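You operate a simulated robot arm through the tools that you are given. There is no shell and no other tool. Be economical: measure what you need, move in short steps, check, and stop when the job is done.

The job below is to be done with a simulated two-armed robot. You get a single attempt, and the scene is never put back.

Task
Fetch the blue clip from the clear middle of the repair bench and stand it on the third shelf from the top of the grey shelving. Press the winder zero key two times. Open the left bench drawer, take the white felt pad and put it in the inside of the left bench drawer and shut the drawer again. Open the upper table drawer, take the green clip from the black tray and put it on the middle shelf of the green rack and shut the drawer again. Open the right bench drawer, put the black spool on the top of the green table away in the inside of the right bench drawer, then shut the drawer. The order is free. Set down upright: blue clip, black spool.

Only the result counts: the job must be done as asked and must still hold three seconds after the hand-in. Knocking over, shifting, dropping, spilling or breaking anything else fails it.

Robot
Two 7-joint arms with two-finger grippers on one trunk, on a base that drives. Base frame: it is fixed to the floor where the robot stands at the start and does not move with it; the origin is under the middle of the robot, x ahead of it, y to its left, z up. Units: mm, rad, N and s.
The left shoulder is at the start at [43, 170, 1348], the right one opposite. With the tool pointing down near the work surface each hand reaches from about 100 to 420 mm from the robot's upright axis, wherever it stands, measured 20 degrees to its own side. Places, roughly: black spool [-1500, 0, 750]; blue clip (3x3x7 cm) [500, 200, 900]; green clip (3x3x7 cm) [-1100, -200, 600]; inside of the left bench drawer [600, 200, 700]; inside of the right bench drawer [600, -300, 700]; left bench drawer [600, 200, 700]; middle shelf of the green rack [-5700, 0, 500]; right bench drawer [600, -300, 700]; third shelf of the grey shelving [800, -1100, 900]; upper table drawer [-1100, -300, 600]; white felt pad (7x4x4 cm) [500, 600, 900]; winder zero key [400, -200, 900]. Payload 2.69 kg a hand.
The tool frame of a hand sits at the grasp point between the pads (the TCP): z along the fingers, y along the line on which they close. The tips reach 20 mm beyond it. Largest opening 100 mm; the body of the gripper starts 63 mm behind the TCP.
Orientation is told as [roll, pitch, yaw] about the base's x, y, z axes, in that order, counted from this pose: with the fingers straight down and closing along the base's y, the tool's x points along the base's -x, its y along +y and its z along -z.

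Tools
- The arms move only by the tool nudge_tool. It takes "left_rows", "right_rows" or both (then of equal length, played together; a hand with none holds still); each is a list of rows, each an object of numbers (a shift or turn left out is 0, a gripper value left out holds the last): "claw": the finger opening in mm, from 0 to 100; "tx", "ty", "tz": the shift along the tool's x, y, z in mm; "wx", "wy", "wz": the turn, a rotation vector about the tool's x, y, z in rad. In form: [{"claw": .., "tx": .., "ty": .., "tz": .., "wx": .., "wy": .., "wz": ..}, ...]. A call has 1 to 12 rows; each row shifts and turns the commanded pose from where the row before left it, along the tool's axes as they then stand. Each row takes 0.2 s and may step no farther than 50 mm and 0.15 rad from the row before; otherwise, or with a gripper value out of range, the whole call is refused. A pose out of reach is approached as far as the arm can. The call stops where the force on the tool passes 40 N (or 10 N more than at its start, if that is more) or the arm is blocked; 0.2 s more then pass. The fingers move at their own pace (about 108 mm/s each) and stop on an object; they squeeze with about 31 N. The grip force told is the motor's: it shows also when the fingers shut on nothing. Time passes only in rows, and 0.2 s behind the last, so rows that do not move let the fingers close. The reply holds the time, the measured pose of the TCP, the force on the tool along the base axes, the opening and the grip force, in the units named above and with some noise, with the torque about the TCP (base axes, N m) and any sound that the robot's microphone picked up.
- Cameras (640 x 400 px; columns grow to the right, rows downward): "scene" is now at [138.8, -63.1, 1222.6]; the picture's right is [-0.81, -0.58, 0.01], its down [-0.43, 0.59, -0.68] and it looks along [0.39, -0.56, -0.73] (base axes); focal length 214 px, centre (320, 200). "left" rides on the left gripper at [70, 19, -99] in its tool frame; the picture's right is [-0.26, 0.97, 0.00], its down [-0.75, -0.20, -0.63] and it looks along [-0.61, -0.16, 0.78] (tool axes); focal length 230 px, centre (320, 200). "right" rides on the right gripper at [70, -18, -99] in its tool frame; the picture's right is [0.26, 0.97, 0.00], its down [-0.75, 0.20, -0.63] and it looks along [-0.61, 0.16, 0.78] (tool axes); focal length 230 px, centre (320, 200). There is no depth. A picture from a camera that has moved, and an enlarged one, comes with that camera's place and axes in the base frame and with its lens.
- capture(camera): a new picture of that camera. It takes no simulated time.
- raise_lower(by): slides the trunk up (or, below 0, down) by that many mm; the arms and the scene camera ride with it, the base frame stays. It gives what a move gives, with no picture.
- base_move(legs): drives the robot by 1 to 6 legs, each [ahead, turn to the left] in mm and rad, along the robot's own axes; the way and the turn of a leg run together, so that a leg with both is an arc; at most 1500 mm and 3.142 rad a leg. The arms and the cameras ride along, it lands a little off, and it stops where it bumps. It gives what a move gives.
- pan_tilt(pan, tilt): turns the head with the scene camera to pan (to the left, within 1.047 rad either way) and tilt (down, from -0.506 to 1.204), counted from straight ahead of the robot. It gives what a move gives.
- zoom(camera, box): a new picture of the part [left, top, right, bottom] of that camera's present view, enlarged. It takes no simulated time.
- job_done(): hands the job in; it is judged then, once.

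Work in short steps. Places have to be worked out from the pictures, the camera data and where the tool is seen: move nearer, look again, correct. Check each grasp and each placing, and mend what went wrong. You have 217 turns and 220 pictures in all, those below and enlarged ones among them. Open the grippers and draw the arms clear of the work before you hand the job in, unless the task says otherwise.

The tools are called after ">>>" as a command line: name --argument value ..., lists and objects as JSON in quotes. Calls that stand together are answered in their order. nudge_tool: Moves the arms, as the interface text tells. Its arguments: {"type":"object","properties":{"left_rows":{"type":"array","items":{"type":"object","properties":{"claw":{"type":"number"},"tx":{"type":"number"},"ty":{"type":"number"},"tz":{"type":"number"},"wx":{"type":"number"},"wy":{"type":"number"},"wz":{"type":"number"}}}},"right_rows":{"type":"array","items":{"type":"object","properties":{"claw":{"type":"number"},"tx":{"type":"number"},"ty":{"type":"number"},"tz":{"type":"number"},"wx":{"type":"number"},"wy":{"type":"number"},"wz":{"type":"number"}}}}},"required":[]} The other tools are called the same way: raise_lower (by) slides the trunk up or down; base_move (legs) drives the base; pan_tilt (pan, tilt) turns the head that bears the scene camera; capture (camera) takes a picture; zoom (camera, box) takes an enlarged picture of a part of a camera's view; job_done () hands the job in.

At the start:

```text
time: 0.0
left_position: [431.8, -7.0, 1218.0]
left_orientation: [0.0, 0.001, -0.006]
left_force: [-0.2, 0.6, -0.1]
left_torque: [-0.02, 0.0, 0.04]
left_width: 99.9
left_grasp_force: 0.2
right_position: [276.1, -410.5, 1252.9]
right_orientation: [0.002, 0.011, -0.004]
right_force: [0.4, -0.1, 0.1]
right_torque: [-0.03, -0.02, -0.02]
right_width: 99.9
right_grasp_force: 0.0
trunk travel left (down, up): [-575.0, 115.0]
robot x, y, heading: [-2.4, -1.7, -0.0]
head pan, tilt: [-0.951, 0.806]
```

scene: 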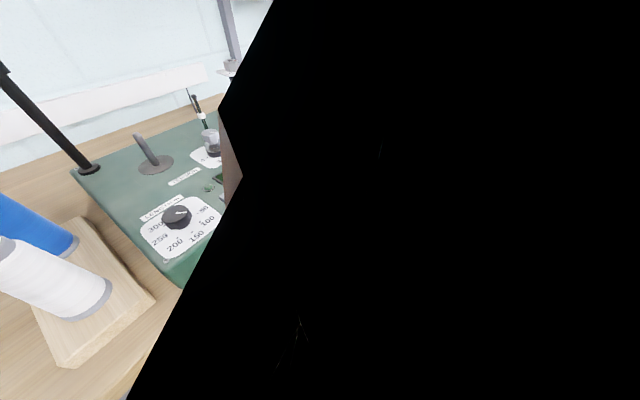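
right: 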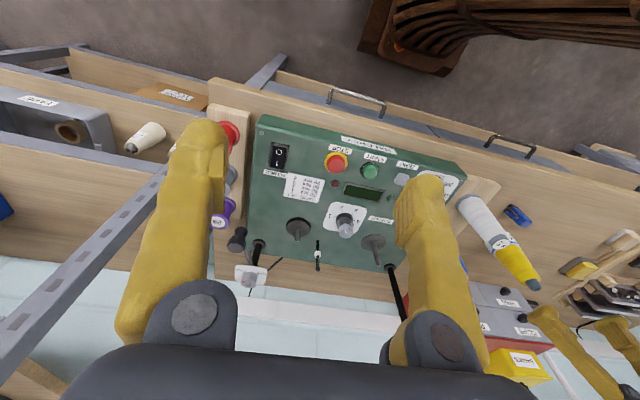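
left: 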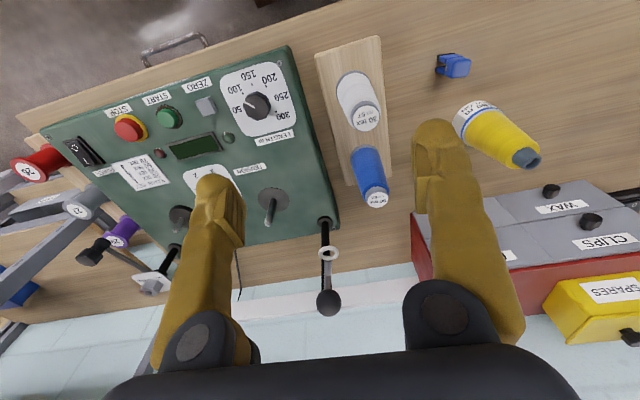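

I start by looking around with the head to see the bench from the front.

>>> pan_tilt --pan 0.3 --tilt 0.9

>>> capture --camera "scene"

>>> zoom --camera "left" --box '[320, 0, 640, 200]'

>>> zoom --camera "left" --box '[0, 20, 320, 220]'

```text
time: 1.4
left_position: [413.0, -7.1, 1223.3]
left_orientation: [0.002, -0.015, -0.005]
left_force: [0.2, 1.4, 0.8]
left_torque: [0.02, -0.03, 0.01]
left_width: 100.1
left_grasp_force: 0.0
right_position: [251.3, -408.1, 1244.4]
right_orientation: [0.002, 0.056, -0.005]
right_force: [-0.4, 0.1, 0.6]
right_torque: [0.01, 0.02, 0.01]
right_width: 100.0
right_grasp_force: 0.0
trunk travel left (down, up): [-575.0, 115.0]
robot x, y, heading: [0.6, -1.8, -0.002]
head pan, tilt: [0.3, 0.901]
```

```text
216 pictures are left
camera scene: at [164.5, 24.5, 1214.8], right [0.29, -0.96, -0.01], down [-0.76, -0.23, -0.61], along [0.58, 0.18, -0.79], focal length 214 px, centre (320, 200)
```

scene: 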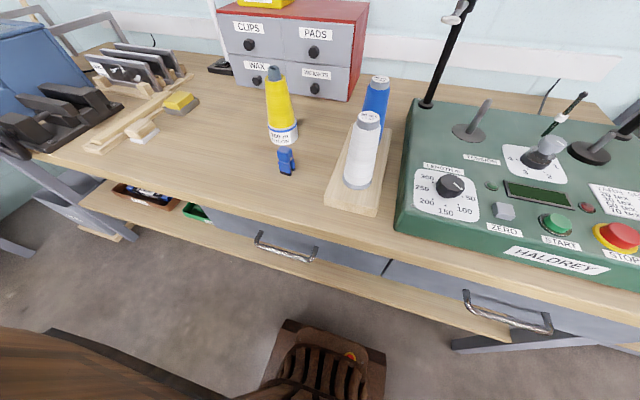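

```text
2.00 times, centred on (480, 100) of left
camera zoom: at [342.4, 10.9, 1322.9], right [0.26, 0.96, 0.01], down [0.74, -0.21, 0.64], along [0.62, -0.16, -0.77], focal length 460 px, centre (0, 400)
```

zoom: 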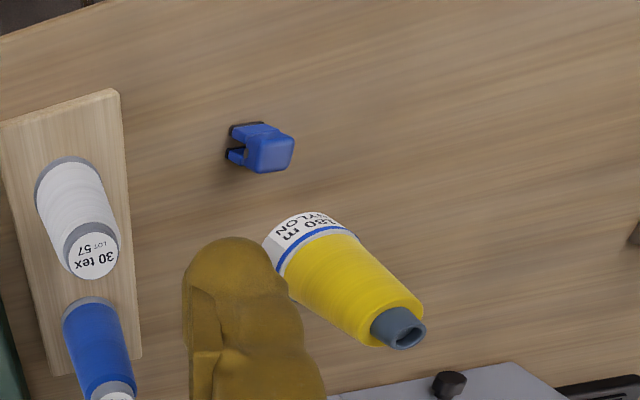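

```text
2.00 times, centred on (160, 120) of left
camera zoom: at [342.4, 10.9, 1322.9], right [0.26, 0.96, 0.01], down [0.74, -0.21, 0.64], along [0.62, -0.16, -0.77], focal length 460 px, centre (640, 360)
```

zoom: 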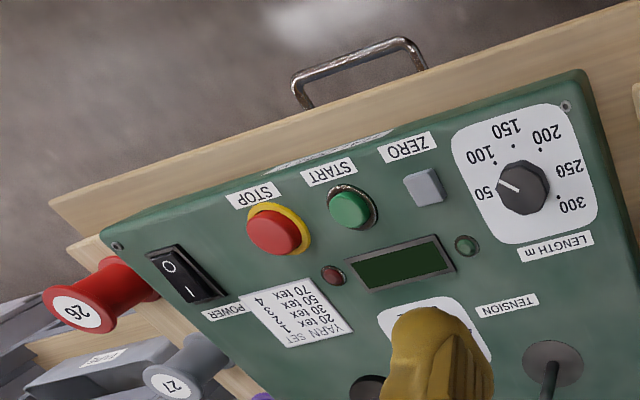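

The zero key triangulates to about (426,-192,937) and the blue clip to about (480,200). I drive 120 mm ahead to bring both into reach.

>>> base_move --legs '[[120, 0]]'

>>> capture --camera "scene"

>>> capture --camera "right"

```text
time: 2.7
left_position: [515.0, -7.9, 1230.2]
left_orientation: [0.001, -0.028, -0.008]
left_force: [0.6, -0.4, 1.3]
left_torque: [0.03, 0.09, 0.01]
left_width: 99.9
left_grasp_force: 0.0
right_position: [357.8, -410.6, 1257.4]
right_orientation: [0.001, -0.005, -0.008]
right_force: [1.1, 0.6, 0.6]
right_torque: [-0.04, 0.12, 0.0]
right_width: 99.8
right_grasp_force: 0.1
trunk travel left (down, up): [-575.0, 115.0]
robot x, y, heading: [117.0, 0.1, -0.001]
head pan, tilt: [0.3, 0.901]
```

```text
213 pictures are left
camera scene: at [251.3, 24.4, 1218.6], right [0.3, -0.96, 0.0], down [-0.74, -0.23, -0.63], along [0.6, 0.18, -0.78], focal length 214 px, centre (320, 200)
```

scene: 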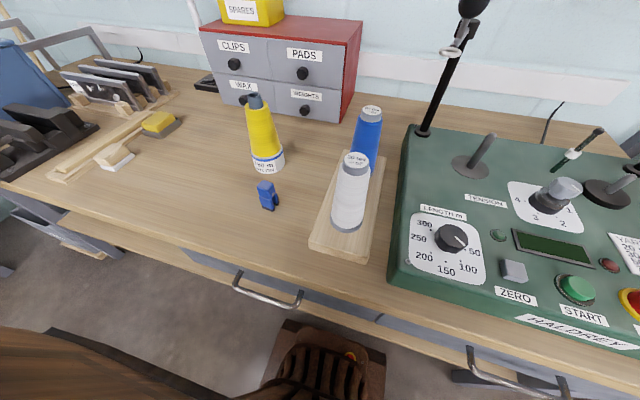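

```text
212 pictures are left
camera right: at [286.9, -429.7, 1357.1], right [-0.25, 0.97, 0.0], down [0.75, 0.19, 0.63], along [0.61, 0.16, -0.77], focal length 230 px, centre (320, 200)
```

right: 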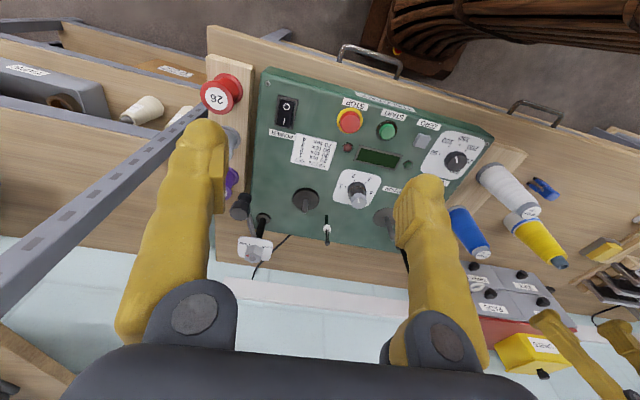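

The pictures show nothing blocking. I close the right claw and move it over the zero key, high first.

>>> nudge_tool --right_rows '[{"claw": 0, "ty": 44, "tx": -8}, {"ty": 44, "tx": -8}, {"ty": 44, "tx": -8}, {"ty": 44, "tx": -8}, {"ty": 42, "tx": -8}, {"tz": 45}, {"tz": 45}, {"tz": 45}, {"tz": 45}, {}]'

>>> capture --camera "right"

>>> capture --camera "scene"

```text
time: 4.9
left_position: [528.3, -7.0, 1225.4]
left_orientation: [0.004, -0.017, -0.006]
left_force: [-0.8, 0.0, 0.0]
left_torque: [-0.03, 0.0, -0.01]
left_width: 99.8
left_grasp_force: 0.0
right_position: [430.3, -205.1, 1056.7]
right_orientation: [0.001, 0.004, -0.007]
right_force: [-0.1, 1.1, 0.1]
right_torque: [0.0, -0.03, 0.01]
right_width: 0.2
right_grasp_force: 29.8
right hand out of reach, approached as far as the arm can: row 3, 4, 5
trunk travel left (down, up): [-575.0, 115.0]
robot x, y, heading: [116.4, -1.8, 0.002]
head pan, tilt: [0.3, 0.901]
```

```text
211 pictures are left
camera right: at [361.5, -225.1, 1157.3], right [-0.25, 0.97, 0.0], down [0.76, 0.19, 0.63], along [0.61, 0.16, -0.78], focal length 230 px, centre (320, 200)
```

right: 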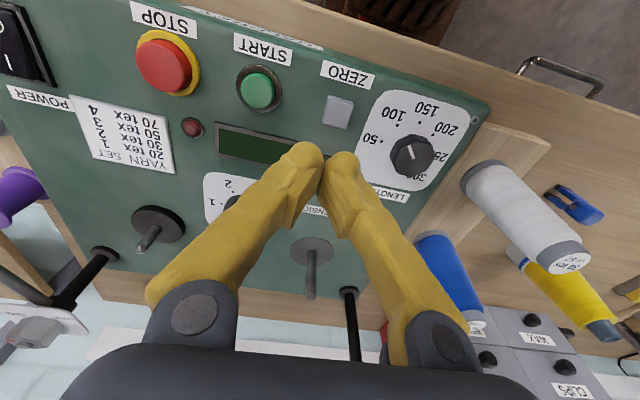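

```text
210 pictures are left
camera scene: at [282.8, 25.0, 1214.7], right [0.3, -0.96, 0.0], down [-0.76, -0.23, -0.61], along [0.58, 0.18, -0.79], focal length 214 px, centre (320, 200)
```

scene: 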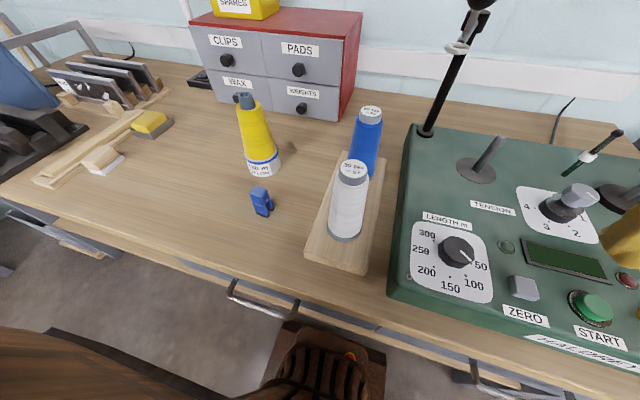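

The key comes out at about (427,-190,937) again. I shift 15 mm over it and descend to about 20 mm above.

>>> nudge_tool --right_rows '[{"ty": 15, "tx": 3, "tz": 30}, {"tz": 30}, {"tz": 15}, {}]'

>>> capture --camera "right"

>>> pan_tilt --pan -0.25 --tilt 0.9

>>> capture --camera "scene"

```text
time: 5.9
left_position: [526.3, -6.9, 1226.2]
left_orientation: [0.003, -0.019, -0.006]
left_force: [0.3, 0.0, -0.5]
left_torque: [-0.04, -0.01, 0.04]
left_width: 99.6
left_grasp_force: 0.0
right_position: [425.8, -189.5, 981.7]
right_orientation: [0.002, 0.005, -0.008]
right_force: [0.3, 0.3, 0.1]
right_torque: [0.0, 0.02, 0.0]
right_width: 0.0
right_grasp_force: 29.3
trunk travel left (down, up): [-575.0, 115.0]
robot x, y, heading: [114.6, 2.4, 0.0]
head pan, tilt: [0.3, 0.901]
```

```text
209 pictures are left
camera right: at [357.6, -208.5, 1082.0], right [-0.25, 0.97, 0.0], down [0.76, 0.19, 0.63], along [0.61, 0.16, -0.78], focal length 230 px, centre (320, 200)
```

right: 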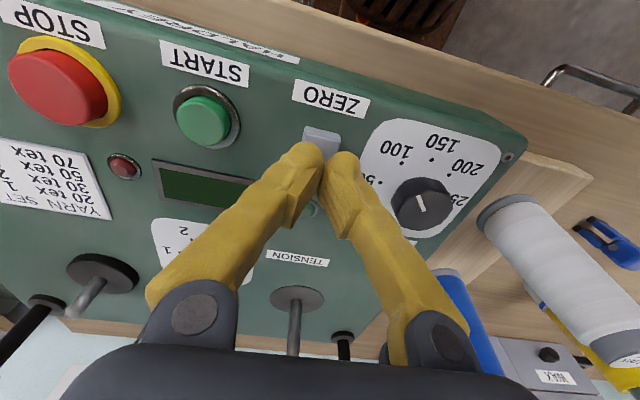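

```text
time: 6.8
left_position: [526.4, -8.2, 1226.2]
left_orientation: [0.0, -0.018, -0.009]
left_force: [-0.5, -0.6, 0.5]
left_torque: [0.03, 0.03, 0.03]
left_width: 100.1
left_grasp_force: 0.2
right_position: [427.4, -188.8, 981.7]
right_orientation: [0.001, 0.005, -0.006]
right_force: [0.7, 0.0, 0.3]
right_torque: [-0.02, -0.05, -0.04]
right_width: 0.0
right_grasp_force: 29.7
trunk travel left (down, up): [-575.0, 115.0]
robot x, y, heading: [117.0, -0.3, 0.002]
head pan, tilt: [-0.25, 0.901]
```

```text
208 pictures are left
camera scene: at [283.1, -16.5, 1214.8], right [-0.25, -0.97, 0.0], down [-0.77, 0.19, -0.61], along [0.59, -0.15, -0.79], focal length 214 px, centre (320, 200)
```

scene: 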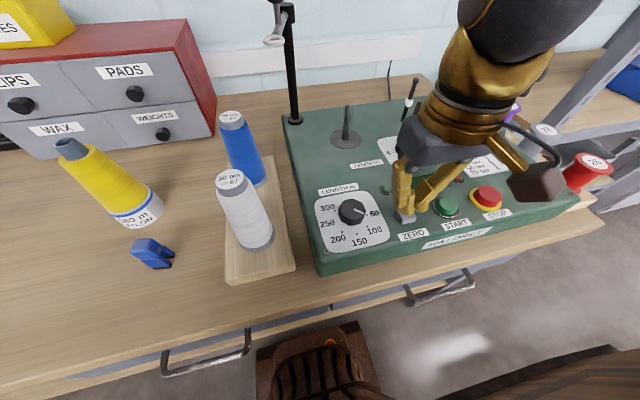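

The closed tips sit over the key. I descend in small steps until contact.

>>> nudge_tool --right_rows '[{"tx": 3, "tz": 10}, {"tz": 5}, {"tz": 4}, {"tz": 4}, {"tz": 3}]'

>>> capture --camera "right"

```text
time: 8.0
left_position: [525.9, -6.4, 1227.6]
left_orientation: [0.002, -0.019, -0.009]
left_force: [0.1, 0.4, 0.1]
left_torque: [0.0, -0.03, 0.0]
left_width: 99.8
left_grasp_force: 0.0
right_position: [424.0, -189.1, 957.1]
right_orientation: [0.003, 0.002, -0.011]
right_force: [-1.0, -2.5, 16.4]
right_torque: [-0.04, 0.01, 0.03]
right_width: 5.9
right_grasp_force: 29.3
trunk travel left (down, up): [-575.0, 115.0]
robot x, y, heading: [122.2, -1.0, 0.004]
head pan, tilt: [-0.25, 0.901]
heard: click
```

```text
207 pictures are left
camera right: at [354.3, -208.5, 1056.5], right [-0.25, 0.97, 0.0], down [0.75, 0.19, 0.63], along [0.61, 0.16, -0.78], focal length 230 px, centre (320, 200)
```

right: 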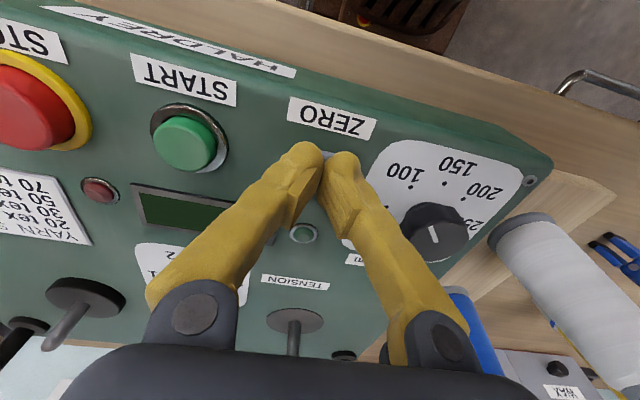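

One click was heard, with 16 N. I lift clear for the release and press a second time to the same depth.

>>> nudge_tool --right_rows '[{"tz": -10}, {"tz": -10}, {}]'

>>> nudge_tool --right_rows '[{"tz": 9}, {"tz": 4}, {"tz": 4}, {"tz": 3}]'

```text
time: 8.8
left_position: [526.4, -9.1, 1226.5]
left_orientation: [0.004, -0.017, -0.006]
left_force: [0.2, 0.6, 1.4]
left_torque: [0.02, 0.03, 0.01]
left_width: 100.1
left_grasp_force: 0.2
right_position: [424.7, -189.1, 976.6]
right_orientation: [0.002, 0.005, -0.007]
right_force: [0.5, -0.2, -0.8]
right_torque: [0.0, -0.02, 0.0]
right_width: 0.0
right_grasp_force: 29.3
trunk travel left (down, up): [-575.0, 115.0]
robot x, y, heading: [114.5, -3.7, 0.0]
head pan, tilt: [-0.25, 0.901]
```

```text
time: 9.8
left_position: [524.6, -7.9, 1226.8]
left_orientation: [0.001, -0.02, -0.006]
left_force: [-0.1, -0.6, -0.5]
left_torque: [0.01, -0.01, 0.05]
left_width: 100.1
left_grasp_force: 0.1
right_position: [424.9, -187.7, 957.1]
right_orientation: [0.002, 0.004, -0.009]
right_force: [2.2, -1.7, 17.1]
right_torque: [-0.03, -0.04, 0.03]
right_width: 5.7
right_grasp_force: 28.9
trunk travel left (down, up): [-575.0, 115.0]
robot x, y, heading: [121.6, -2.3, 0.003]
head pan, tilt: [-0.25, 0.901]
heard: click
```

Second click heard; the key is done. I lift the right hand straight up and back to its side.

>>> nudge_tool --right_rows '[{"tz": -20}, {"tz": -45}, {"tz": -45}, {"tz": -45}, {"tz": -45}, {"tz": -45, "ty": -20, "tx": 30}, {"ty": -45, "tx": 35}, {"ty": -45, "tx": 35}, {"ty": -45, "tx": 35}, {"ty": -40, "tx": 35}]'

>>> capture --camera "right"

```text
refused: row 6 steps farther than a row can; nothing moved
```

```text
206 pictures are left
camera right: at [355.6, -208.4, 1056.4], right [-0.25, 0.97, 0.0], down [0.75, 0.19, 0.63], along [0.61, 0.16, -0.78], focal length 230 px, centre (320, 200)
```

right: 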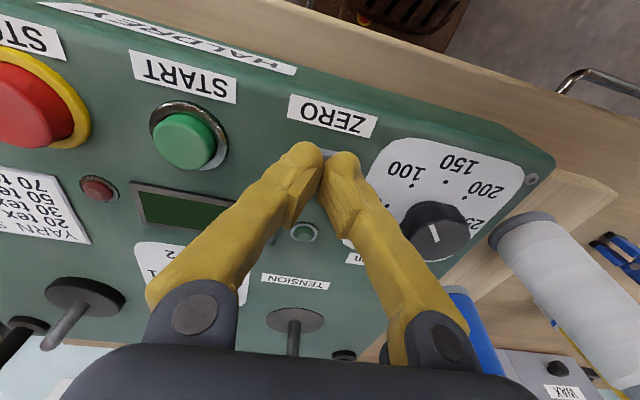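

The call was refused only for step size; I split the steps smaller.

>>> nudge_tool --right_rows '[{"tz": -20}, {"tz": -45}, {"tz": -45}, {"tz": -45}, {"tz": -45}, {"tz": -45}, {"ty": -35, "tx": 33}, {"ty": -35, "tx": 33}, {"ty": -35, "tx": 33}, {"ty": -35, "tx": 33}, {"ty": -35, "tx": 33}, {}]'

>>> capture --camera "right"

>>> pan_tilt --pan -0.9 --tilt 0.5

>>> capture --camera "scene"

```text
time: 12.4
left_position: [527.3, -6.3, 1225.7]
left_orientation: [0.001, -0.019, -0.008]
left_force: [-0.2, 1.0, 0.3]
left_torque: [-0.01, 0.03, 0.01]
left_width: 99.9
left_grasp_force: 0.1
right_position: [327.7, -384.6, 1221.9]
right_orientation: [0.011, 0.002, -0.021]
right_force: [0.1, 0.3, -0.2]
right_torque: [-0.01, 0.01, -0.01]
right_width: 0.0
right_grasp_force: 29.7
right hand out of reach, approached as far as the arm can: row 8, 9, 10, 11
trunk travel left (down, up): [-575.0, 115.0]
robot x, y, heading: [120.9, -4.4, 0.002]
head pan, tilt: [-0.25, 0.901]
```

```text
205 pictures are left
camera right: at [258.5, -404.3, 1321.2], right [-0.24, 0.97, 0.01], down [0.75, 0.18, 0.63], along [0.61, 0.16, -0.78], focal length 230 px, centre (320, 200)
```

right: 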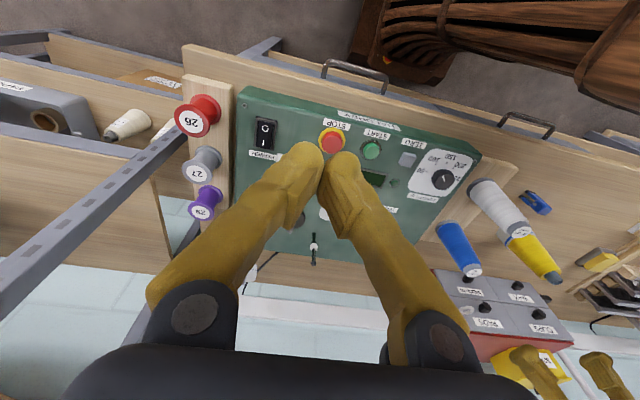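

```text
time: 13.5
left_position: [527.2, -8.4, 1226.1]
left_orientation: [0.004, -0.017, -0.007]
left_force: [0.3, -0.1, -0.1]
left_torque: [0.0, 0.01, 0.02]
left_width: 100.0
left_grasp_force: 0.0
right_position: [328.6, -386.0, 1220.7]
right_orientation: [0.011, 0.0, -0.02]
right_force: [0.1, 0.1, -1.7]
right_torque: [0.02, 0.03, -0.02]
right_width: 0.1
right_grasp_force: 30.0
trunk travel left (down, up): [-575.0, 115.0]
robot x, y, heading: [119.6, -0.1, 0.004]
head pan, tilt: [-0.901, 0.499]
```

```text
204 pictures are left
camera scene: at [267.1, -69.1, 1248.9], right [-0.78, -0.62, 0.01], down [-0.31, 0.38, -0.87], along [0.54, -0.69, -0.49], focal length 214 px, centre (320, 200)
```

scene: 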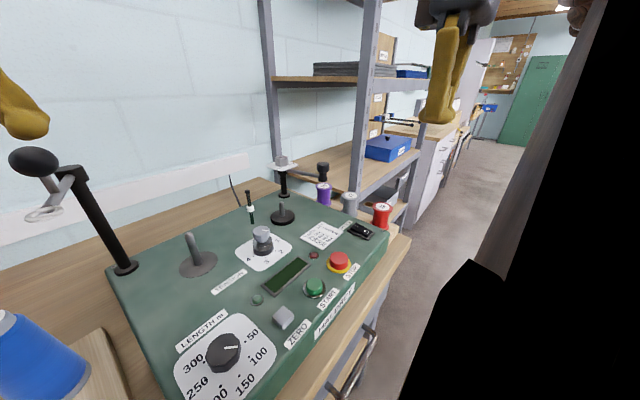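

The shelving beside the bench shows shelf 3 at around z 900, with the blue box on it. I now look closely at the clip.

>>> pan_tilt --pan 0.3 --tilt 0.9

>>> zoom --camera "scene" --box '[200, 120, 360, 220]'

>>> zoom --camera "left" --box '[360, 0, 600, 150]'

>>> zoom --camera "scene" --box '[0, 60, 240, 210]'

```text
time: 14.9
left_position: [528.1, -7.1, 1225.9]
left_orientation: [0.001, -0.018, -0.006]
left_force: [0.4, 0.5, 0.2]
left_torque: [-0.02, 0.01, 0.03]
left_width: 99.7
left_grasp_force: 0.0
right_position: [328.7, -386.5, 1221.7]
right_orientation: [0.01, 0.002, -0.02]
right_force: [0.3, -0.1, 0.1]
right_torque: [0.01, -0.01, 0.0]
right_width: 0.0
right_grasp_force: 29.2
trunk travel left (down, up): [-575.0, 115.0]
robot x, y, heading: [115.3, -0.2, -0.005]
head pan, tilt: [0.3, 0.901]
```

```text
4.00 times, centred on (280, 170) of scene
camera zoom: at [282.0, 24.3, 1214.9], right [0.29, -0.96, -0.01], down [-0.76, -0.23, -0.61], along [0.58, 0.18, -0.79], focal length 858 px, centre (480, 320)
```

zoom: 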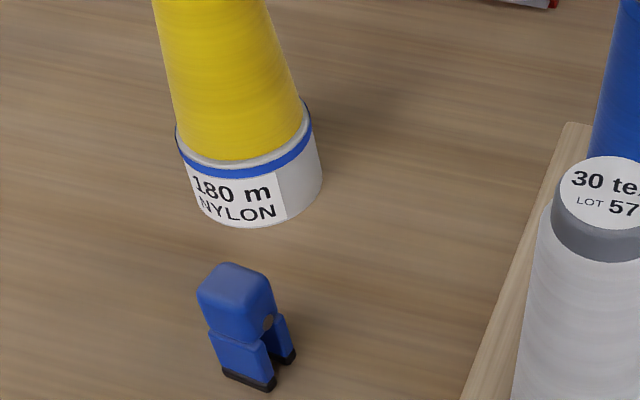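

```text
2.67 times, centred on (480, 75) of left
camera zoom: at [455.8, 10.5, 1324.6], right [0.26, 0.96, 0.01], down [0.74, -0.21, 0.64], along [0.62, -0.17, -0.77], focal length 614 px, centre (-107, 533)
```

zoom: 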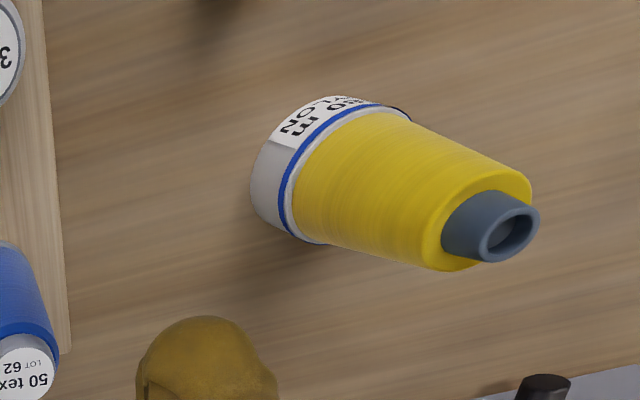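

```text
2.67 times, centred on (120, 135) of scene
camera zoom: at [282.0, 24.3, 1214.9], right [0.29, -0.96, -0.01], down [-0.76, -0.23, -0.61], along [0.58, 0.18, -0.79], focal length 572 px, centre (853, 373)
```

zoom: 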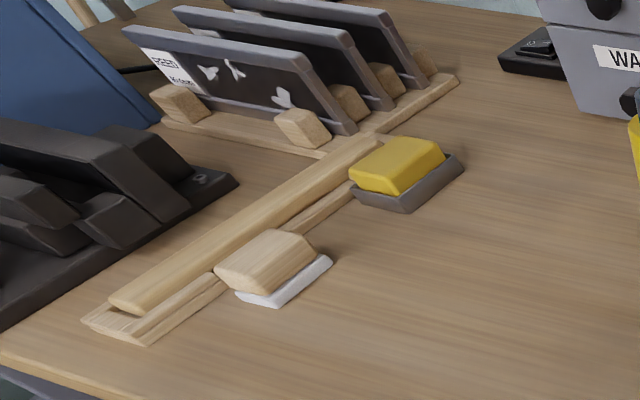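

The clip stands upright on two legs, aligned nearly with the base axes. I bring the left hand over at height and tilt the fingers forward about 50° for a grasp that also suits the shelf.

>>> nudge_tool --left_rows '[{"ty": 41, "tx": 26}, {"ty": 41, "tx": 26}, {"ty": 41, "tx": 26}, {"ty": 41, "tx": 26}, {"ty": 43, "tx": 10}, {"wy": -0.15}, {"wy": -0.15}, {"wy": -0.15}, {"wy": -0.15}, {"wy": -0.15}, {"wy": -0.15}, {}]'

>>> capture --camera "left"

>>> capture --camera "scene"

```text
time: 17.5
left_position: [549.8, 170.4, 1266.5]
left_orientation: [-0.012, -0.941, 0.014]
left_force: [-0.9, -0.1, -0.5]
left_torque: [0.04, 0.0, 0.02]
left_width: 100.1
left_grasp_force: 0.1
left hand out of reach, approached as far as the arm can: row 7, 8, 9, 10, 11
right_position: [326.9, -385.3, 1222.3]
right_orientation: [0.011, 0.002, -0.017]
right_force: [-0.7, -1.5, 0.1]
right_torque: [-0.01, 0.0, 0.0]
right_width: 0.2
right_grasp_force: 29.3
trunk travel left (down, up): [-575.0, 115.0]
robot x, y, heading: [115.6, 0.5, 0.0]
head pan, tilt: [0.3, 0.901]
```

```text
200 pictures are left
camera left: at [428.7, 188.7, 1269.2], right [0.15, 0.97, 0.2], down [-0.07, -0.19, 0.98], along [0.99, -0.16, 0.03], focal length 230 px, centre (320, 200)
```

left: 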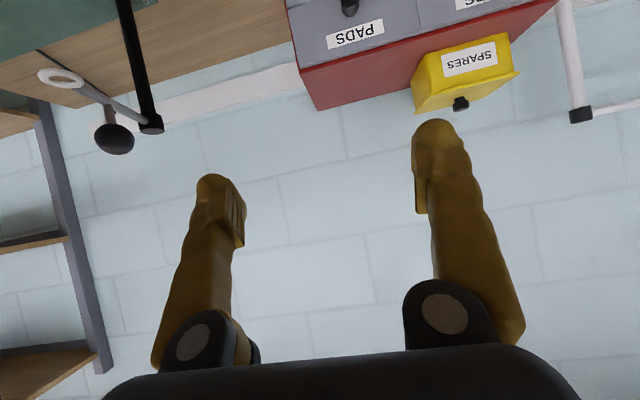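

```text
199 pictures are left
camera scene: at [281.3, 24.7, 1214.9], right [0.3, -0.96, 0.0], down [-0.76, -0.23, -0.61], along [0.58, 0.18, -0.79], focal length 214 px, centre (320, 200)
```

scene: 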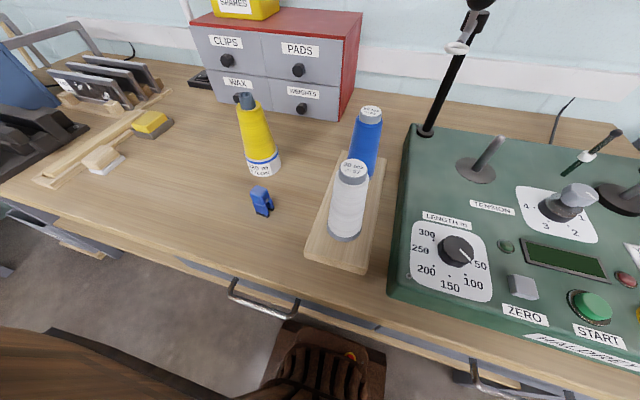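

The hand was pushed outward since the commanded spot is too near the shoulder. Descending should resolve this; I go down 140 mm with a check (still above the cone).

>>> nudge_tool --left_rows '[{"tx": 27, "tz": 22}, {"tx": 27, "tz": 22}, {"tx": 27, "tz": 22}, {"tx": 27, "tz": 22}, {}]'

```text
time: 18.7
left_position: [543.1, 170.9, 1122.2]
left_orientation: [0.001, -0.92, -0.01]
left_force: [-0.4, 0.8, -0.1]
left_torque: [-0.03, 0.04, -0.01]
left_width: 100.1
left_grasp_force: 0.2
right_position: [328.2, -385.6, 1222.5]
right_orientation: [0.011, 0.001, -0.019]
right_force: [-0.5, -0.1, 0.4]
right_torque: [-0.04, 0.03, 0.02]
right_width: 0.3
right_grasp_force: 29.4
trunk travel left (down, up): [-575.0, 115.0]
robot x, y, heading: [119.2, -3.1, -0.001]
head pan, tilt: [0.3, 0.901]
```

Now commanded and reached agree. I retreat 130 mm in x and shift 29 mm in y, then look.

>>> nudge_tool --left_rows '[{"tx": 20, "tz": -26, "ty": 7}, {"tx": 20, "tz": -26, "ty": 7}, {"tx": 20, "tz": -26, "ty": 7}, {"tx": 19, "tz": -25, "ty": 7}, {}]'

>>> capture --camera "left"

>>> capture --camera "scene"

```text
time: 19.9
left_position: [493.6, 168.4, 1073.5]
left_orientation: [0.008, -0.929, -0.009]
left_force: [0.3, 0.0, 0.6]
left_torque: [0.01, 0.0, 0.05]
left_width: 100.1
left_grasp_force: 0.1
left hand out of reach, approached as far as the arm can: row 1, 2, 3, 4
right_position: [327.5, -387.8, 1221.1]
right_orientation: [0.01, 0.003, -0.02]
right_force: [0.8, -0.3, -0.3]
right_torque: [0.04, 0.01, 0.01]
right_width: 0.0
right_grasp_force: 29.5
trunk travel left (down, up): [-575.0, 115.0]
robot x, y, heading: [118.0, -0.1, -0.001]
head pan, tilt: [0.3, 0.901]
```

```text
198 pictures are left
camera left: at [372.8, 185.7, 1077.3], right [0.15, 0.97, 0.21], down [-0.06, -0.2, 0.98], along [0.99, -0.16, 0.02], focal length 230 px, centre (320, 200)
```

left: 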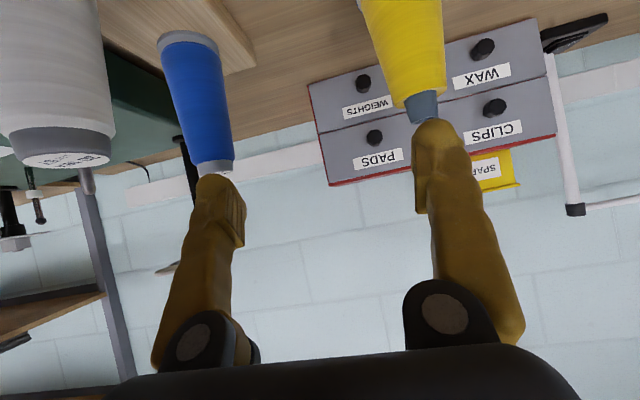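

```text
197 pictures are left
camera scene: at [281.4, 22.5, 1214.9], right [0.29, -0.96, -0.01], down [-0.76, -0.23, -0.61], along [0.58, 0.18, -0.79], focal length 214 px, centre (320, 200)
```

scene: 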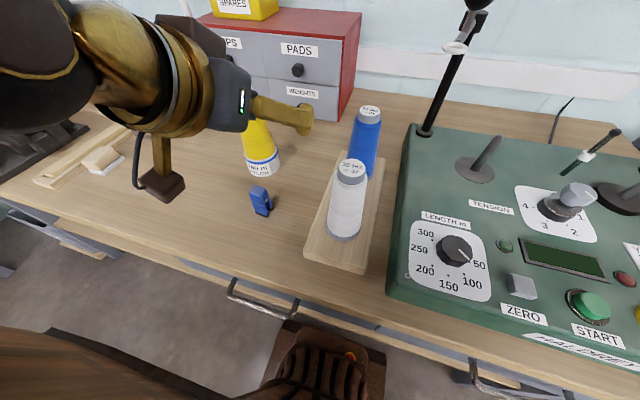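

The arm is cramped at this distance. I back the base 130 mm for more room with this tilt.

>>> base_move --legs '[[-130, 0]]'

>>> nudge_tool --left_rows '[{"ty": 8}, {"ty": 8}, {"ty": 8}, {"ty": 8}, {}]'

>>> capture --camera "left"

```text
time: 21.1
left_position: [369.7, 170.8, 1069.9]
left_orientation: [0.007, -0.917, -0.004]
left_force: [1.6, 0.9, 0.5]
left_torque: [0.01, 0.05, 0.01]
left_width: 99.7
left_grasp_force: 0.1
right_position: [205.0, -385.6, 1219.3]
right_orientation: [0.005, 0.01, -0.013]
right_force: [1.0, -0.3, 0.5]
right_torque: [-0.02, 0.08, 0.04]
right_width: 0.1
right_grasp_force: 29.6
trunk travel left (down, up): [-575.0, 115.0]
robot x, y, heading: [-10.1, -1.8, -0.0]
head pan, tilt: [0.3, 0.901]
```

```text
time: 22.3
left_position: [367.1, 166.8, 1079.8]
left_orientation: [-0.011, -0.987, 0.018]
left_force: [-0.6, -0.7, -0.6]
left_torque: [-0.01, 0.03, 0.01]
left_width: 99.8
left_grasp_force: 0.1
left hand out of reach, approached as far as the arm can: row 1, 2, 3, 4
right_position: [193.3, -385.6, 1225.8]
right_orientation: [0.064, -0.033, -0.053]
right_force: [0.7, -0.1, 1.1]
right_torque: [0.01, 0.01, 0.0]
right_width: 0.2
right_grasp_force: 29.1
trunk travel left (down, up): [-575.0, 115.0]
robot x, y, heading: [-14.2, -2.5, 0.007]
head pan, tilt: [0.3, 0.901]
```

```text
196 pictures are left
camera left: at [245.4, 183.5, 1077.7], right [0.13, 0.97, 0.21], down [-0.11, -0.2, 0.97], along [0.99, -0.15, 0.08], focal length 230 px, centre (320, 200)
```

left: 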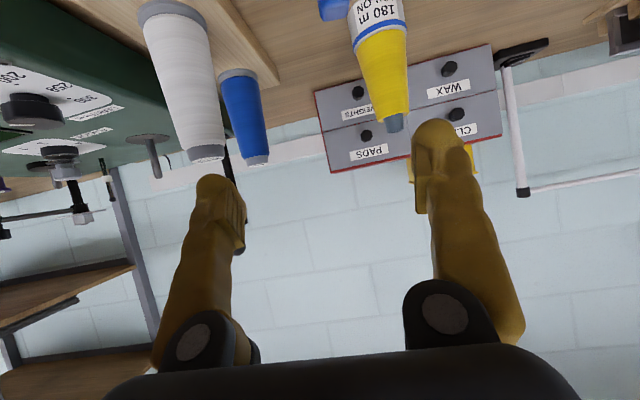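

I now extend and descend to the pre-grasp pose (410,200,985).

>>> nudge_tool --left_rows '[{"tx": 10, "tz": 22}, {"tx": 10, "tz": 22}, {"tx": 12, "tz": 22, "ty": 11}, {"tx": 12, "tz": 22, "ty": 11}, {"tx": 11, "ty": 11}, {}]'

>>> capture --camera "left"

>>> capture --camera "scene"

```text
time: 23.7
left_position: [385.7, 150.2, 994.4]
left_orientation: [0.016, -0.938, -0.009]
left_force: [0.1, -0.4, 0.1]
left_torque: [0.0, 0.0, -0.01]
left_width: 99.9
left_grasp_force: 0.0
left hand out of reach, approached as far as the arm can: row 2, 3, 4, 5
right_position: [194.5, -385.8, 1226.1]
right_orientation: [0.062, -0.034, -0.055]
right_force: [-0.2, -0.4, -1.2]
right_torque: [0.01, 0.01, -0.02]
right_width: 0.0
right_grasp_force: 29.4
trunk travel left (down, up): [-575.0, 115.0]
robot x, y, heading: [-10.1, 1.5, -0.002]
head pan, tilt: [0.3, 0.901]
```

```text
195 pictures are left
camera left: at [263.6, 168.2, 997.6], right [0.15, 0.96, 0.22], down [-0.06, -0.21, 0.98], along [0.99, -0.16, 0.03], focal length 230 px, centre (320, 200)
```

left: 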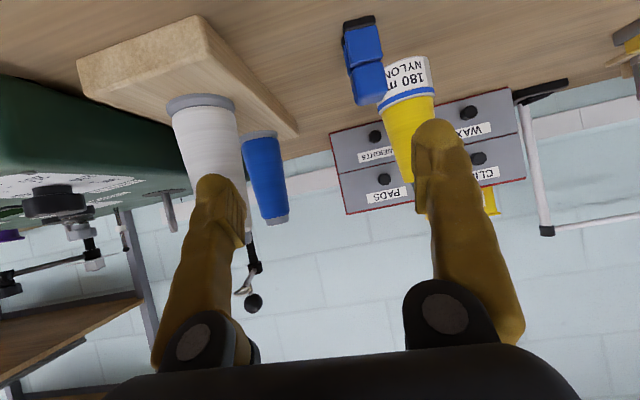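

```text
194 pictures are left
camera scene: at [152.9, 24.3, 1214.8], right [0.3, -0.96, -0.01], down [-0.76, -0.23, -0.61], along [0.58, 0.18, -0.79], focal length 214 px, centre (320, 200)
```

scene: 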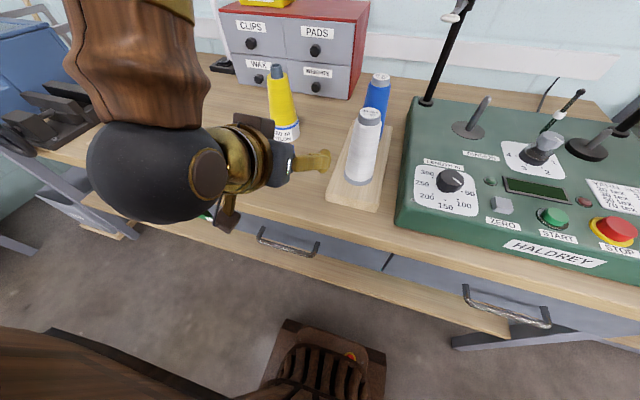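

The wrist is limited because the shoulder is so high. I back away from the bench and lower the trunk 300 mm so the fingers can point forward comfortably.

>>> base_move --legs '[[-350, 0]]'

>>> raise_lower --by -300

>>> pan_tilt --pan 0.0 --tilt 0.4

>>> capture --camera "scene"

>>> capture --camera "left"

```text
time: 26.0
left_position: [37.0, 151.0, 994.0]
left_orientation: [0.015, -0.94, -0.012]
left_force: [-0.7, 0.6, 0.0]
left_torque: [0.01, -0.02, 0.03]
left_width: 100.0
left_grasp_force: 0.1
right_position: [-156.3, -384.7, 1227.0]
right_orientation: [0.064, -0.033, -0.057]
right_force: [-0.1, -0.5, 0.3]
right_torque: [-0.02, -0.04, 0.0]
right_width: 0.0
right_grasp_force: 29.5
trunk travel left (down, up): [-575.0, 115.0]
robot x, y, heading: [-361.2, -0.4, -0.006]
head pan, tilt: [0.3, 0.901]
```

```text
time: 29.0
left_position: [22.0, 150.4, 701.4]
left_orientation: [0.016, -0.954, -0.014]
left_force: [-0.8, 0.6, 0.4]
left_torque: [-0.05, 0.01, -0.04]
left_width: 100.2
left_grasp_force: 0.0
right_position: [-164.1, -384.1, 931.1]
right_orientation: [0.116, -0.069, -0.092]
right_force: [-0.5, -0.2, -0.2]
right_torque: [0.0, 0.02, -0.01]
right_width: 0.1
right_grasp_force: 29.3
trunk travel left (down, up): [-275.0, 415.0]
robot x, y, heading: [-358.3, -2.2, -0.004]
head pan, tilt: [0.3, 0.901]
```

```text
time: 29.9
left_position: [21.9, 152.0, 701.9]
left_orientation: [0.014, -0.954, -0.013]
left_force: [0.5, -0.3, -0.6]
left_torque: [-0.02, -0.01, -0.03]
left_width: 99.9
left_grasp_force: 0.2
right_position: [-163.4, -384.5, 932.0]
right_orientation: [0.115, -0.072, -0.09]
right_force: [-0.9, 0.7, -0.2]
right_torque: [-0.01, 0.0, 0.03]
right_width: 0.1
right_grasp_force: 29.8
trunk travel left (down, up): [-275.0, 415.0]
robot x, y, heading: [-359.8, 2.4, -0.01]
head pan, tilt: [0.0, 0.4]
```

```text
193 pictures are left
camera scene: at [-178.8, 2.2, 957.5], right [0.0, -1.0, 0.0], down [-0.41, 0.0, -0.91], along [0.91, 0.0, -0.41], focal length 214 px, centre (320, 200)
```

scene: 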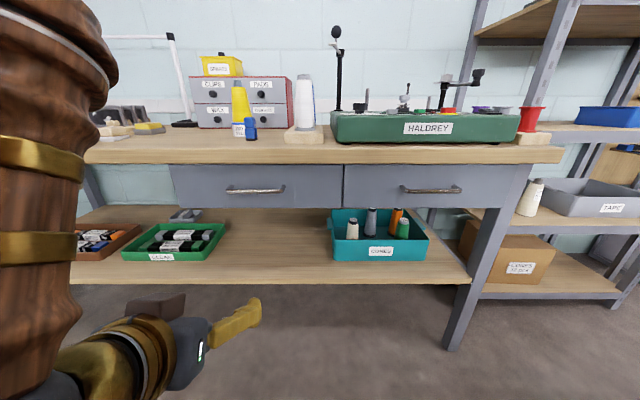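

```text
192 pictures are left
camera left: at [-98.8, 168.1, 702.4], right [0.15, 0.96, 0.22], down [-0.08, -0.21, 0.97], along [0.99, -0.16, 0.05], focal length 230 px, centre (320, 200)
```

left: 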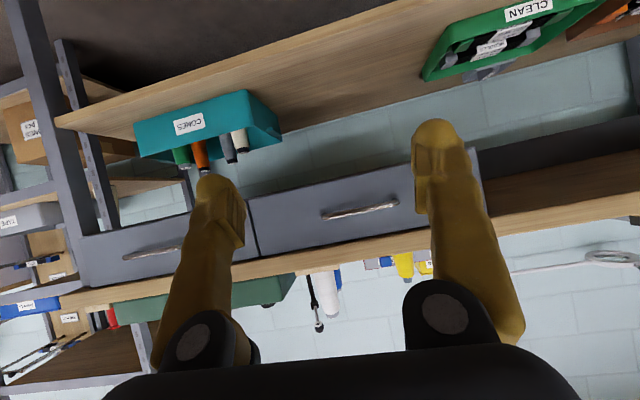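

Now bench top is z≈862, left drawer handle around (325,163,764), right one around (325,-278,764). I raise the left hand to clip height well clear of the bench.

>>> nudge_tool --left_rows '[{"tx": -38.8, "tz": -27.4, "ty": 8}, {"tx": -38.8, "tz": -27.4, "ty": 8}, {"tx": -38.8, "tz": -27.4, "ty": 8}, {"tx": -38.8, "tz": -27.4, "ty": 8}, {"tx": -38.8, "tz": -27.4, "ty": 8}, {"tx": -38.8, "tz": -27.4, "ty": 8}, {}]'

>>> zoom --camera "scene" --box '[420, 0, 640, 137]'

```text
time: 31.5
left_position: [73.2, 180.7, 973.2]
left_orientation: [0.009, -0.964, 0.0]
left_force: [0.1, 0.5, 0.0]
left_torque: [-0.01, -0.03, -0.03]
left_width: 99.9
left_grasp_force: 0.0
left hand out of reach, approached as far as the arm can: row 2, 3, 4, 5
right_position: [-162.6, -382.8, 932.1]
right_orientation: [0.113, -0.069, -0.091]
right_force: [0.3, 0.1, -0.1]
right_torque: [-0.01, 0.03, 0.02]
right_width: 0.0
right_grasp_force: 29.3
trunk travel left (down, up): [-275.0, 415.0]
robot x, y, heading: [-358.9, 1.2, -0.004]
head pan, tilt: [0.0, 0.4]
```

```text
2.91 times, centred on (530, 68) of scene
camera zoom: at [-178.6, 3.0, 957.5], right [0.0, -1.0, 0.0], down [-0.41, 0.0, -0.91], along [0.91, 0.0, -0.41], focal length 624 px, centre (-291, 582)
```

zoom: 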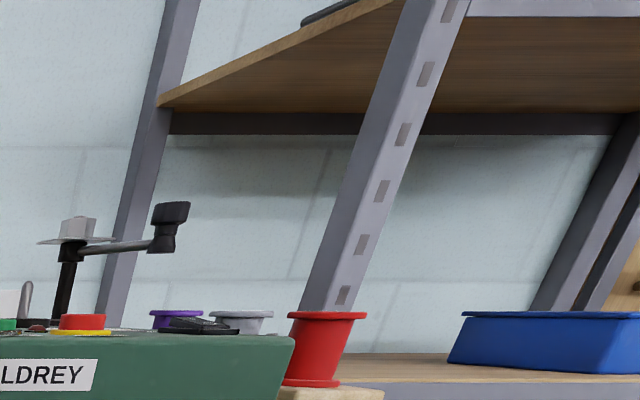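

I set the hand to z≈912, y≈200 here, in free space, and then will approach the clip horizontally by driving.

>>> nudge_tool --left_rows '[{"tx": 25, "tz": 17, "ty": 9}, {"tx": 25, "tz": 17, "ty": 10}, {}]'

>>> base_move --legs '[[270, 0]]'

>>> capture --camera "left"

>>> capture --camera "scene"

```text
time: 32.3
left_position: [81.4, 200.6, 912.2]
left_orientation: [0.016, -0.962, -0.002]
left_force: [1.3, 0.1, -0.1]
left_torque: [-0.01, -0.02, -0.04]
left_width: 100.0
left_grasp_force: 0.0
left hand out of reach, approached as far as the arm can: row 1
right_position: [-164.3, -383.6, 932.5]
right_orientation: [0.115, -0.072, -0.091]
right_force: [0.7, 0.0, -0.4]
right_torque: [0.02, 0.0, -0.02]
right_width: 0.1
right_grasp_force: 29.5
trunk travel left (down, up): [-275.0, 415.0]
robot x, y, heading: [-357.8, -1.7, -0.002]
head pan, tilt: [0.0, 0.4]
```

```text
time: 34.2
left_position: [349.5, 198.5, 912.3]
left_orientation: [0.013, -0.962, -0.003]
left_force: [0.2, 0.7, 0.3]
left_torque: [-0.02, 0.02, 0.0]
left_width: 99.9
left_grasp_force: 0.1
right_position: [102.9, -385.3, 932.1]
right_orientation: [0.116, -0.069, -0.089]
right_force: [-0.1, -0.1, -0.1]
right_torque: [0.01, 0.0, 0.01]
right_width: 0.0
right_grasp_force: 30.1
trunk travel left (down, up): [-275.0, 415.0]
robot x, y, heading: [-91.1, -0.9, -0.008]
head pan, tilt: [0.0, 0.4]
```

```text
190 pictures are left
camera left: at [228.7, 214.5, 913.5], right [0.14, 0.97, 0.22], down [-0.09, -0.21, 0.97], along [0.99, -0.15, 0.05], focal length 230 px, centre (320, 200)
```

left: 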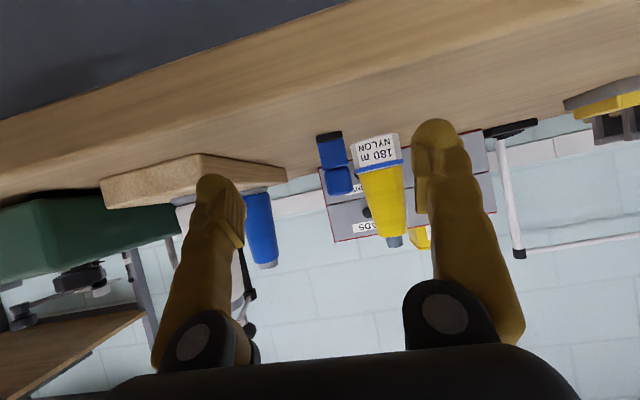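

```text
189 pictures are left
camera scene: at [89.3, 0.6, 957.4], right [-0.01, -1.0, 0.0], down [-0.41, 0.0, -0.91], along [0.91, -0.01, -0.41], focal length 214 px, centre (320, 200)
```

scene: 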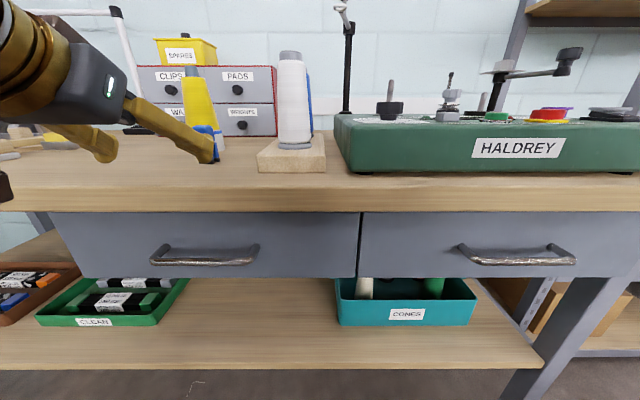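

The clip sits centred between the fingers at about x=490, y≈199. I drive 138 mm straight ahead so the fingers straddle it.

>>> base_move --legs '[[138, 0.006]]'

>>> capture --camera "left"

>>> capture --camera "scene"

```text
time: 35.5
left_position: [482.6, 201.2, 922.2]
left_orientation: [0.011, -0.987, 0.018]
left_force: [0.0, 0.2, 0.0]
left_torque: [-0.02, -0.04, -0.03]
left_width: 100.1
left_grasp_force: 0.1
right_position: [238.1, -383.3, 935.8]
right_orientation: [0.141, -0.094, -0.104]
right_force: [-1.1, 0.0, 0.8]
right_torque: [0.03, -0.07, -0.02]
right_width: 0.0
right_grasp_force: 29.6
trunk travel left (down, up): [-275.0, 415.0]
robot x, y, heading: [44.8, 0.8, 0.0]
head pan, tilt: [0.0, 0.4]
```

```text
188 pictures are left
camera left: at [362.3, 216.3, 918.8], right [0.11, 0.97, 0.22], down [-0.11, -0.21, 0.97], along [0.99, -0.13, 0.08], focal length 230 px, centre (320, 200)
```

left: 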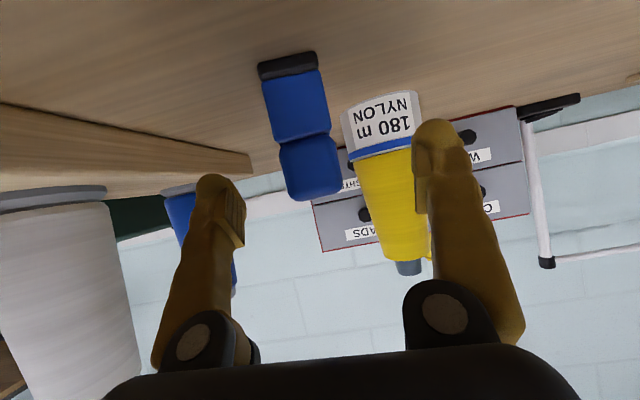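

```text
187 pictures are left
camera scene: at [221.8, 0.8, 958.6], right [0.0, -1.0, 0.0], down [-0.4, 0.0, -0.92], along [0.92, 0.0, -0.4], focal length 214 px, centre (320, 200)
```

scene: 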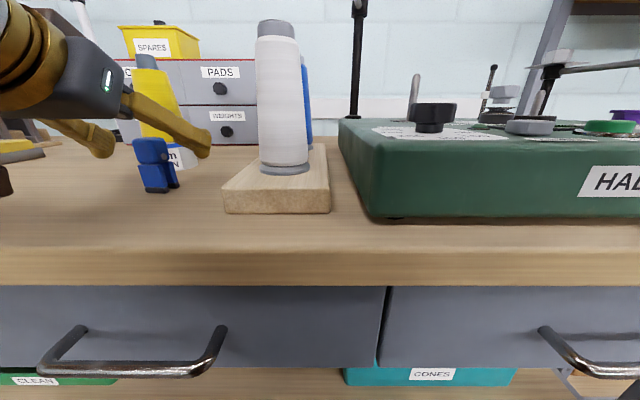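

The clip's front face is at x≈477, TCP at 483. I move 8 mm ahead and 14 mm down, then close gently.

>>> nudge_tool --left_rows '[{"tx": 3, "tz": 7}, {"tx": 4, "tz": 7}, {}]'

>>> capture --camera "left"

```text
time: 36.4
left_position: [494.5, 209.5, 933.8]
left_orientation: [0.001, -1.031, 0.069]
left_force: [0.4, 0.3, -0.5]
left_torque: [-0.02, 0.01, -0.02]
left_width: 100.0
left_grasp_force: 0.1
left hand out of reach, approached as far as the arm can: row 1, 2
right_position: [238.8, -383.6, 940.9]
right_orientation: [0.188, -0.124, -0.131]
right_force: [-0.6, 0.9, 0.6]
right_torque: [0.04, 0.05, 0.02]
right_width: 0.1
right_grasp_force: 29.9
trunk travel left (down, up): [-275.0, 415.0]
robot x, y, heading: [49.7, -2.7, -0.003]
head pan, tilt: [0.0, 0.4]
```

```text
186 pictures are left
camera left: at [372.4, 218.9, 925.6], right [0.06, 0.97, 0.22], down [-0.14, -0.21, 0.97], along [0.99, -0.09, 0.12], focal length 230 px, centre (320, 200)
```

left: 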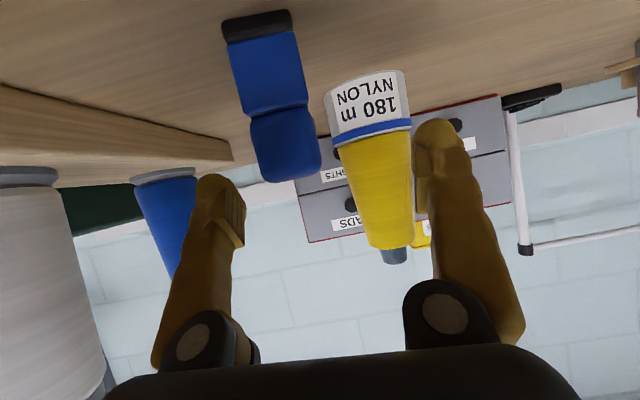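

The wrist is too close to the shoulder, so the elbow is over-flexed. I back the base 150 mm and extend the arm instead.

>>> base_move --legs '[[-150, 0]]'

>>> nudge_tool --left_rows '[{"tz": 15, "tx": -9}, {"tz": 25, "tx": -15}, {}]'

```text
time: 37.7
left_position: [344.7, 211.8, 929.9]
left_orientation: [0.006, -1.018, 0.067]
left_force: [0.9, 0.0, 0.0]
left_torque: [-0.05, 0.06, -0.02]
left_width: 100.0
left_grasp_force: 0.2
right_position: [92.5, -382.9, 939.8]
right_orientation: [0.183, -0.115, -0.122]
right_force: [-0.2, -0.2, 0.9]
right_torque: [0.02, -0.03, 0.0]
right_width: 0.0
right_grasp_force: 29.8
trunk travel left (down, up): [-275.0, 415.0]
robot x, y, heading: [-100.3, -1.9, 0.002]
head pan, tilt: [0.0, 0.4]
```

```text
time: 38.5
left_position: [375.9, 214.1, 938.7]
left_orientation: [0.0, -1.038, 0.069]
left_force: [0.3, 0.3, 0.1]
left_torque: [0.0, -0.02, -0.03]
left_width: 100.1
left_grasp_force: 0.1
right_position: [86.1, -382.4, 946.6]
right_orientation: [0.235, -0.154, -0.152]
right_force: [-1.1, 0.7, 0.5]
right_torque: [-0.02, 0.05, 0.0]
right_width: 0.1
right_grasp_force: 30.0
trunk travel left (down, up): [-275.0, 415.0]
robot x, y, heading: [-101.9, -0.4, -0.004]
head pan, tilt: [0.0, 0.4]
```

Now it moves freely. I correct yaw, height and y, staying short of the clip.

>>> nudge_tool --left_rows '[{"wx": 0.059, "wz": 0.035}, {"tx": 23, "tz": 14, "ty": -14}, {"tx": -15, "tz": 25}, {}]'

>>> capture --camera "left"

```text
time: 39.5
left_position: [405.5, 200.7, 911.5]
left_orientation: [0.001, -1.036, -0.002]
left_force: [0.1, -0.2, -0.6]
left_torque: [0.0, 0.03, -0.01]
left_width: 99.8
left_grasp_force: 0.1
right_position: [85.7, -381.7, 947.1]
right_orientation: [0.234, -0.155, -0.152]
right_force: [0.4, 0.7, 0.9]
right_torque: [0.01, 0.01, 0.02]
right_width: 0.0
right_grasp_force: 29.4
trunk travel left (down, up): [-275.0, 415.0]
robot x, y, heading: [-104.7, -3.0, 0.004]
head pan, tilt: [0.0, 0.4]
```

```text
185 pictures are left
camera left: at [284.7, 218.5, 902.8], right [0.13, 0.97, 0.22], down [-0.16, -0.2, 0.97], along [0.98, -0.16, 0.13], focal length 230 px, centre (320, 200)
```

left: 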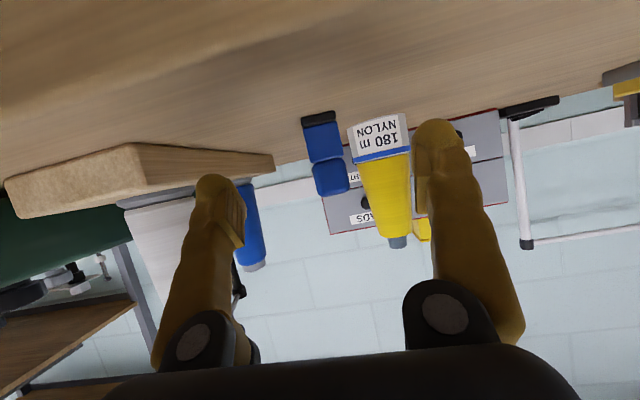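

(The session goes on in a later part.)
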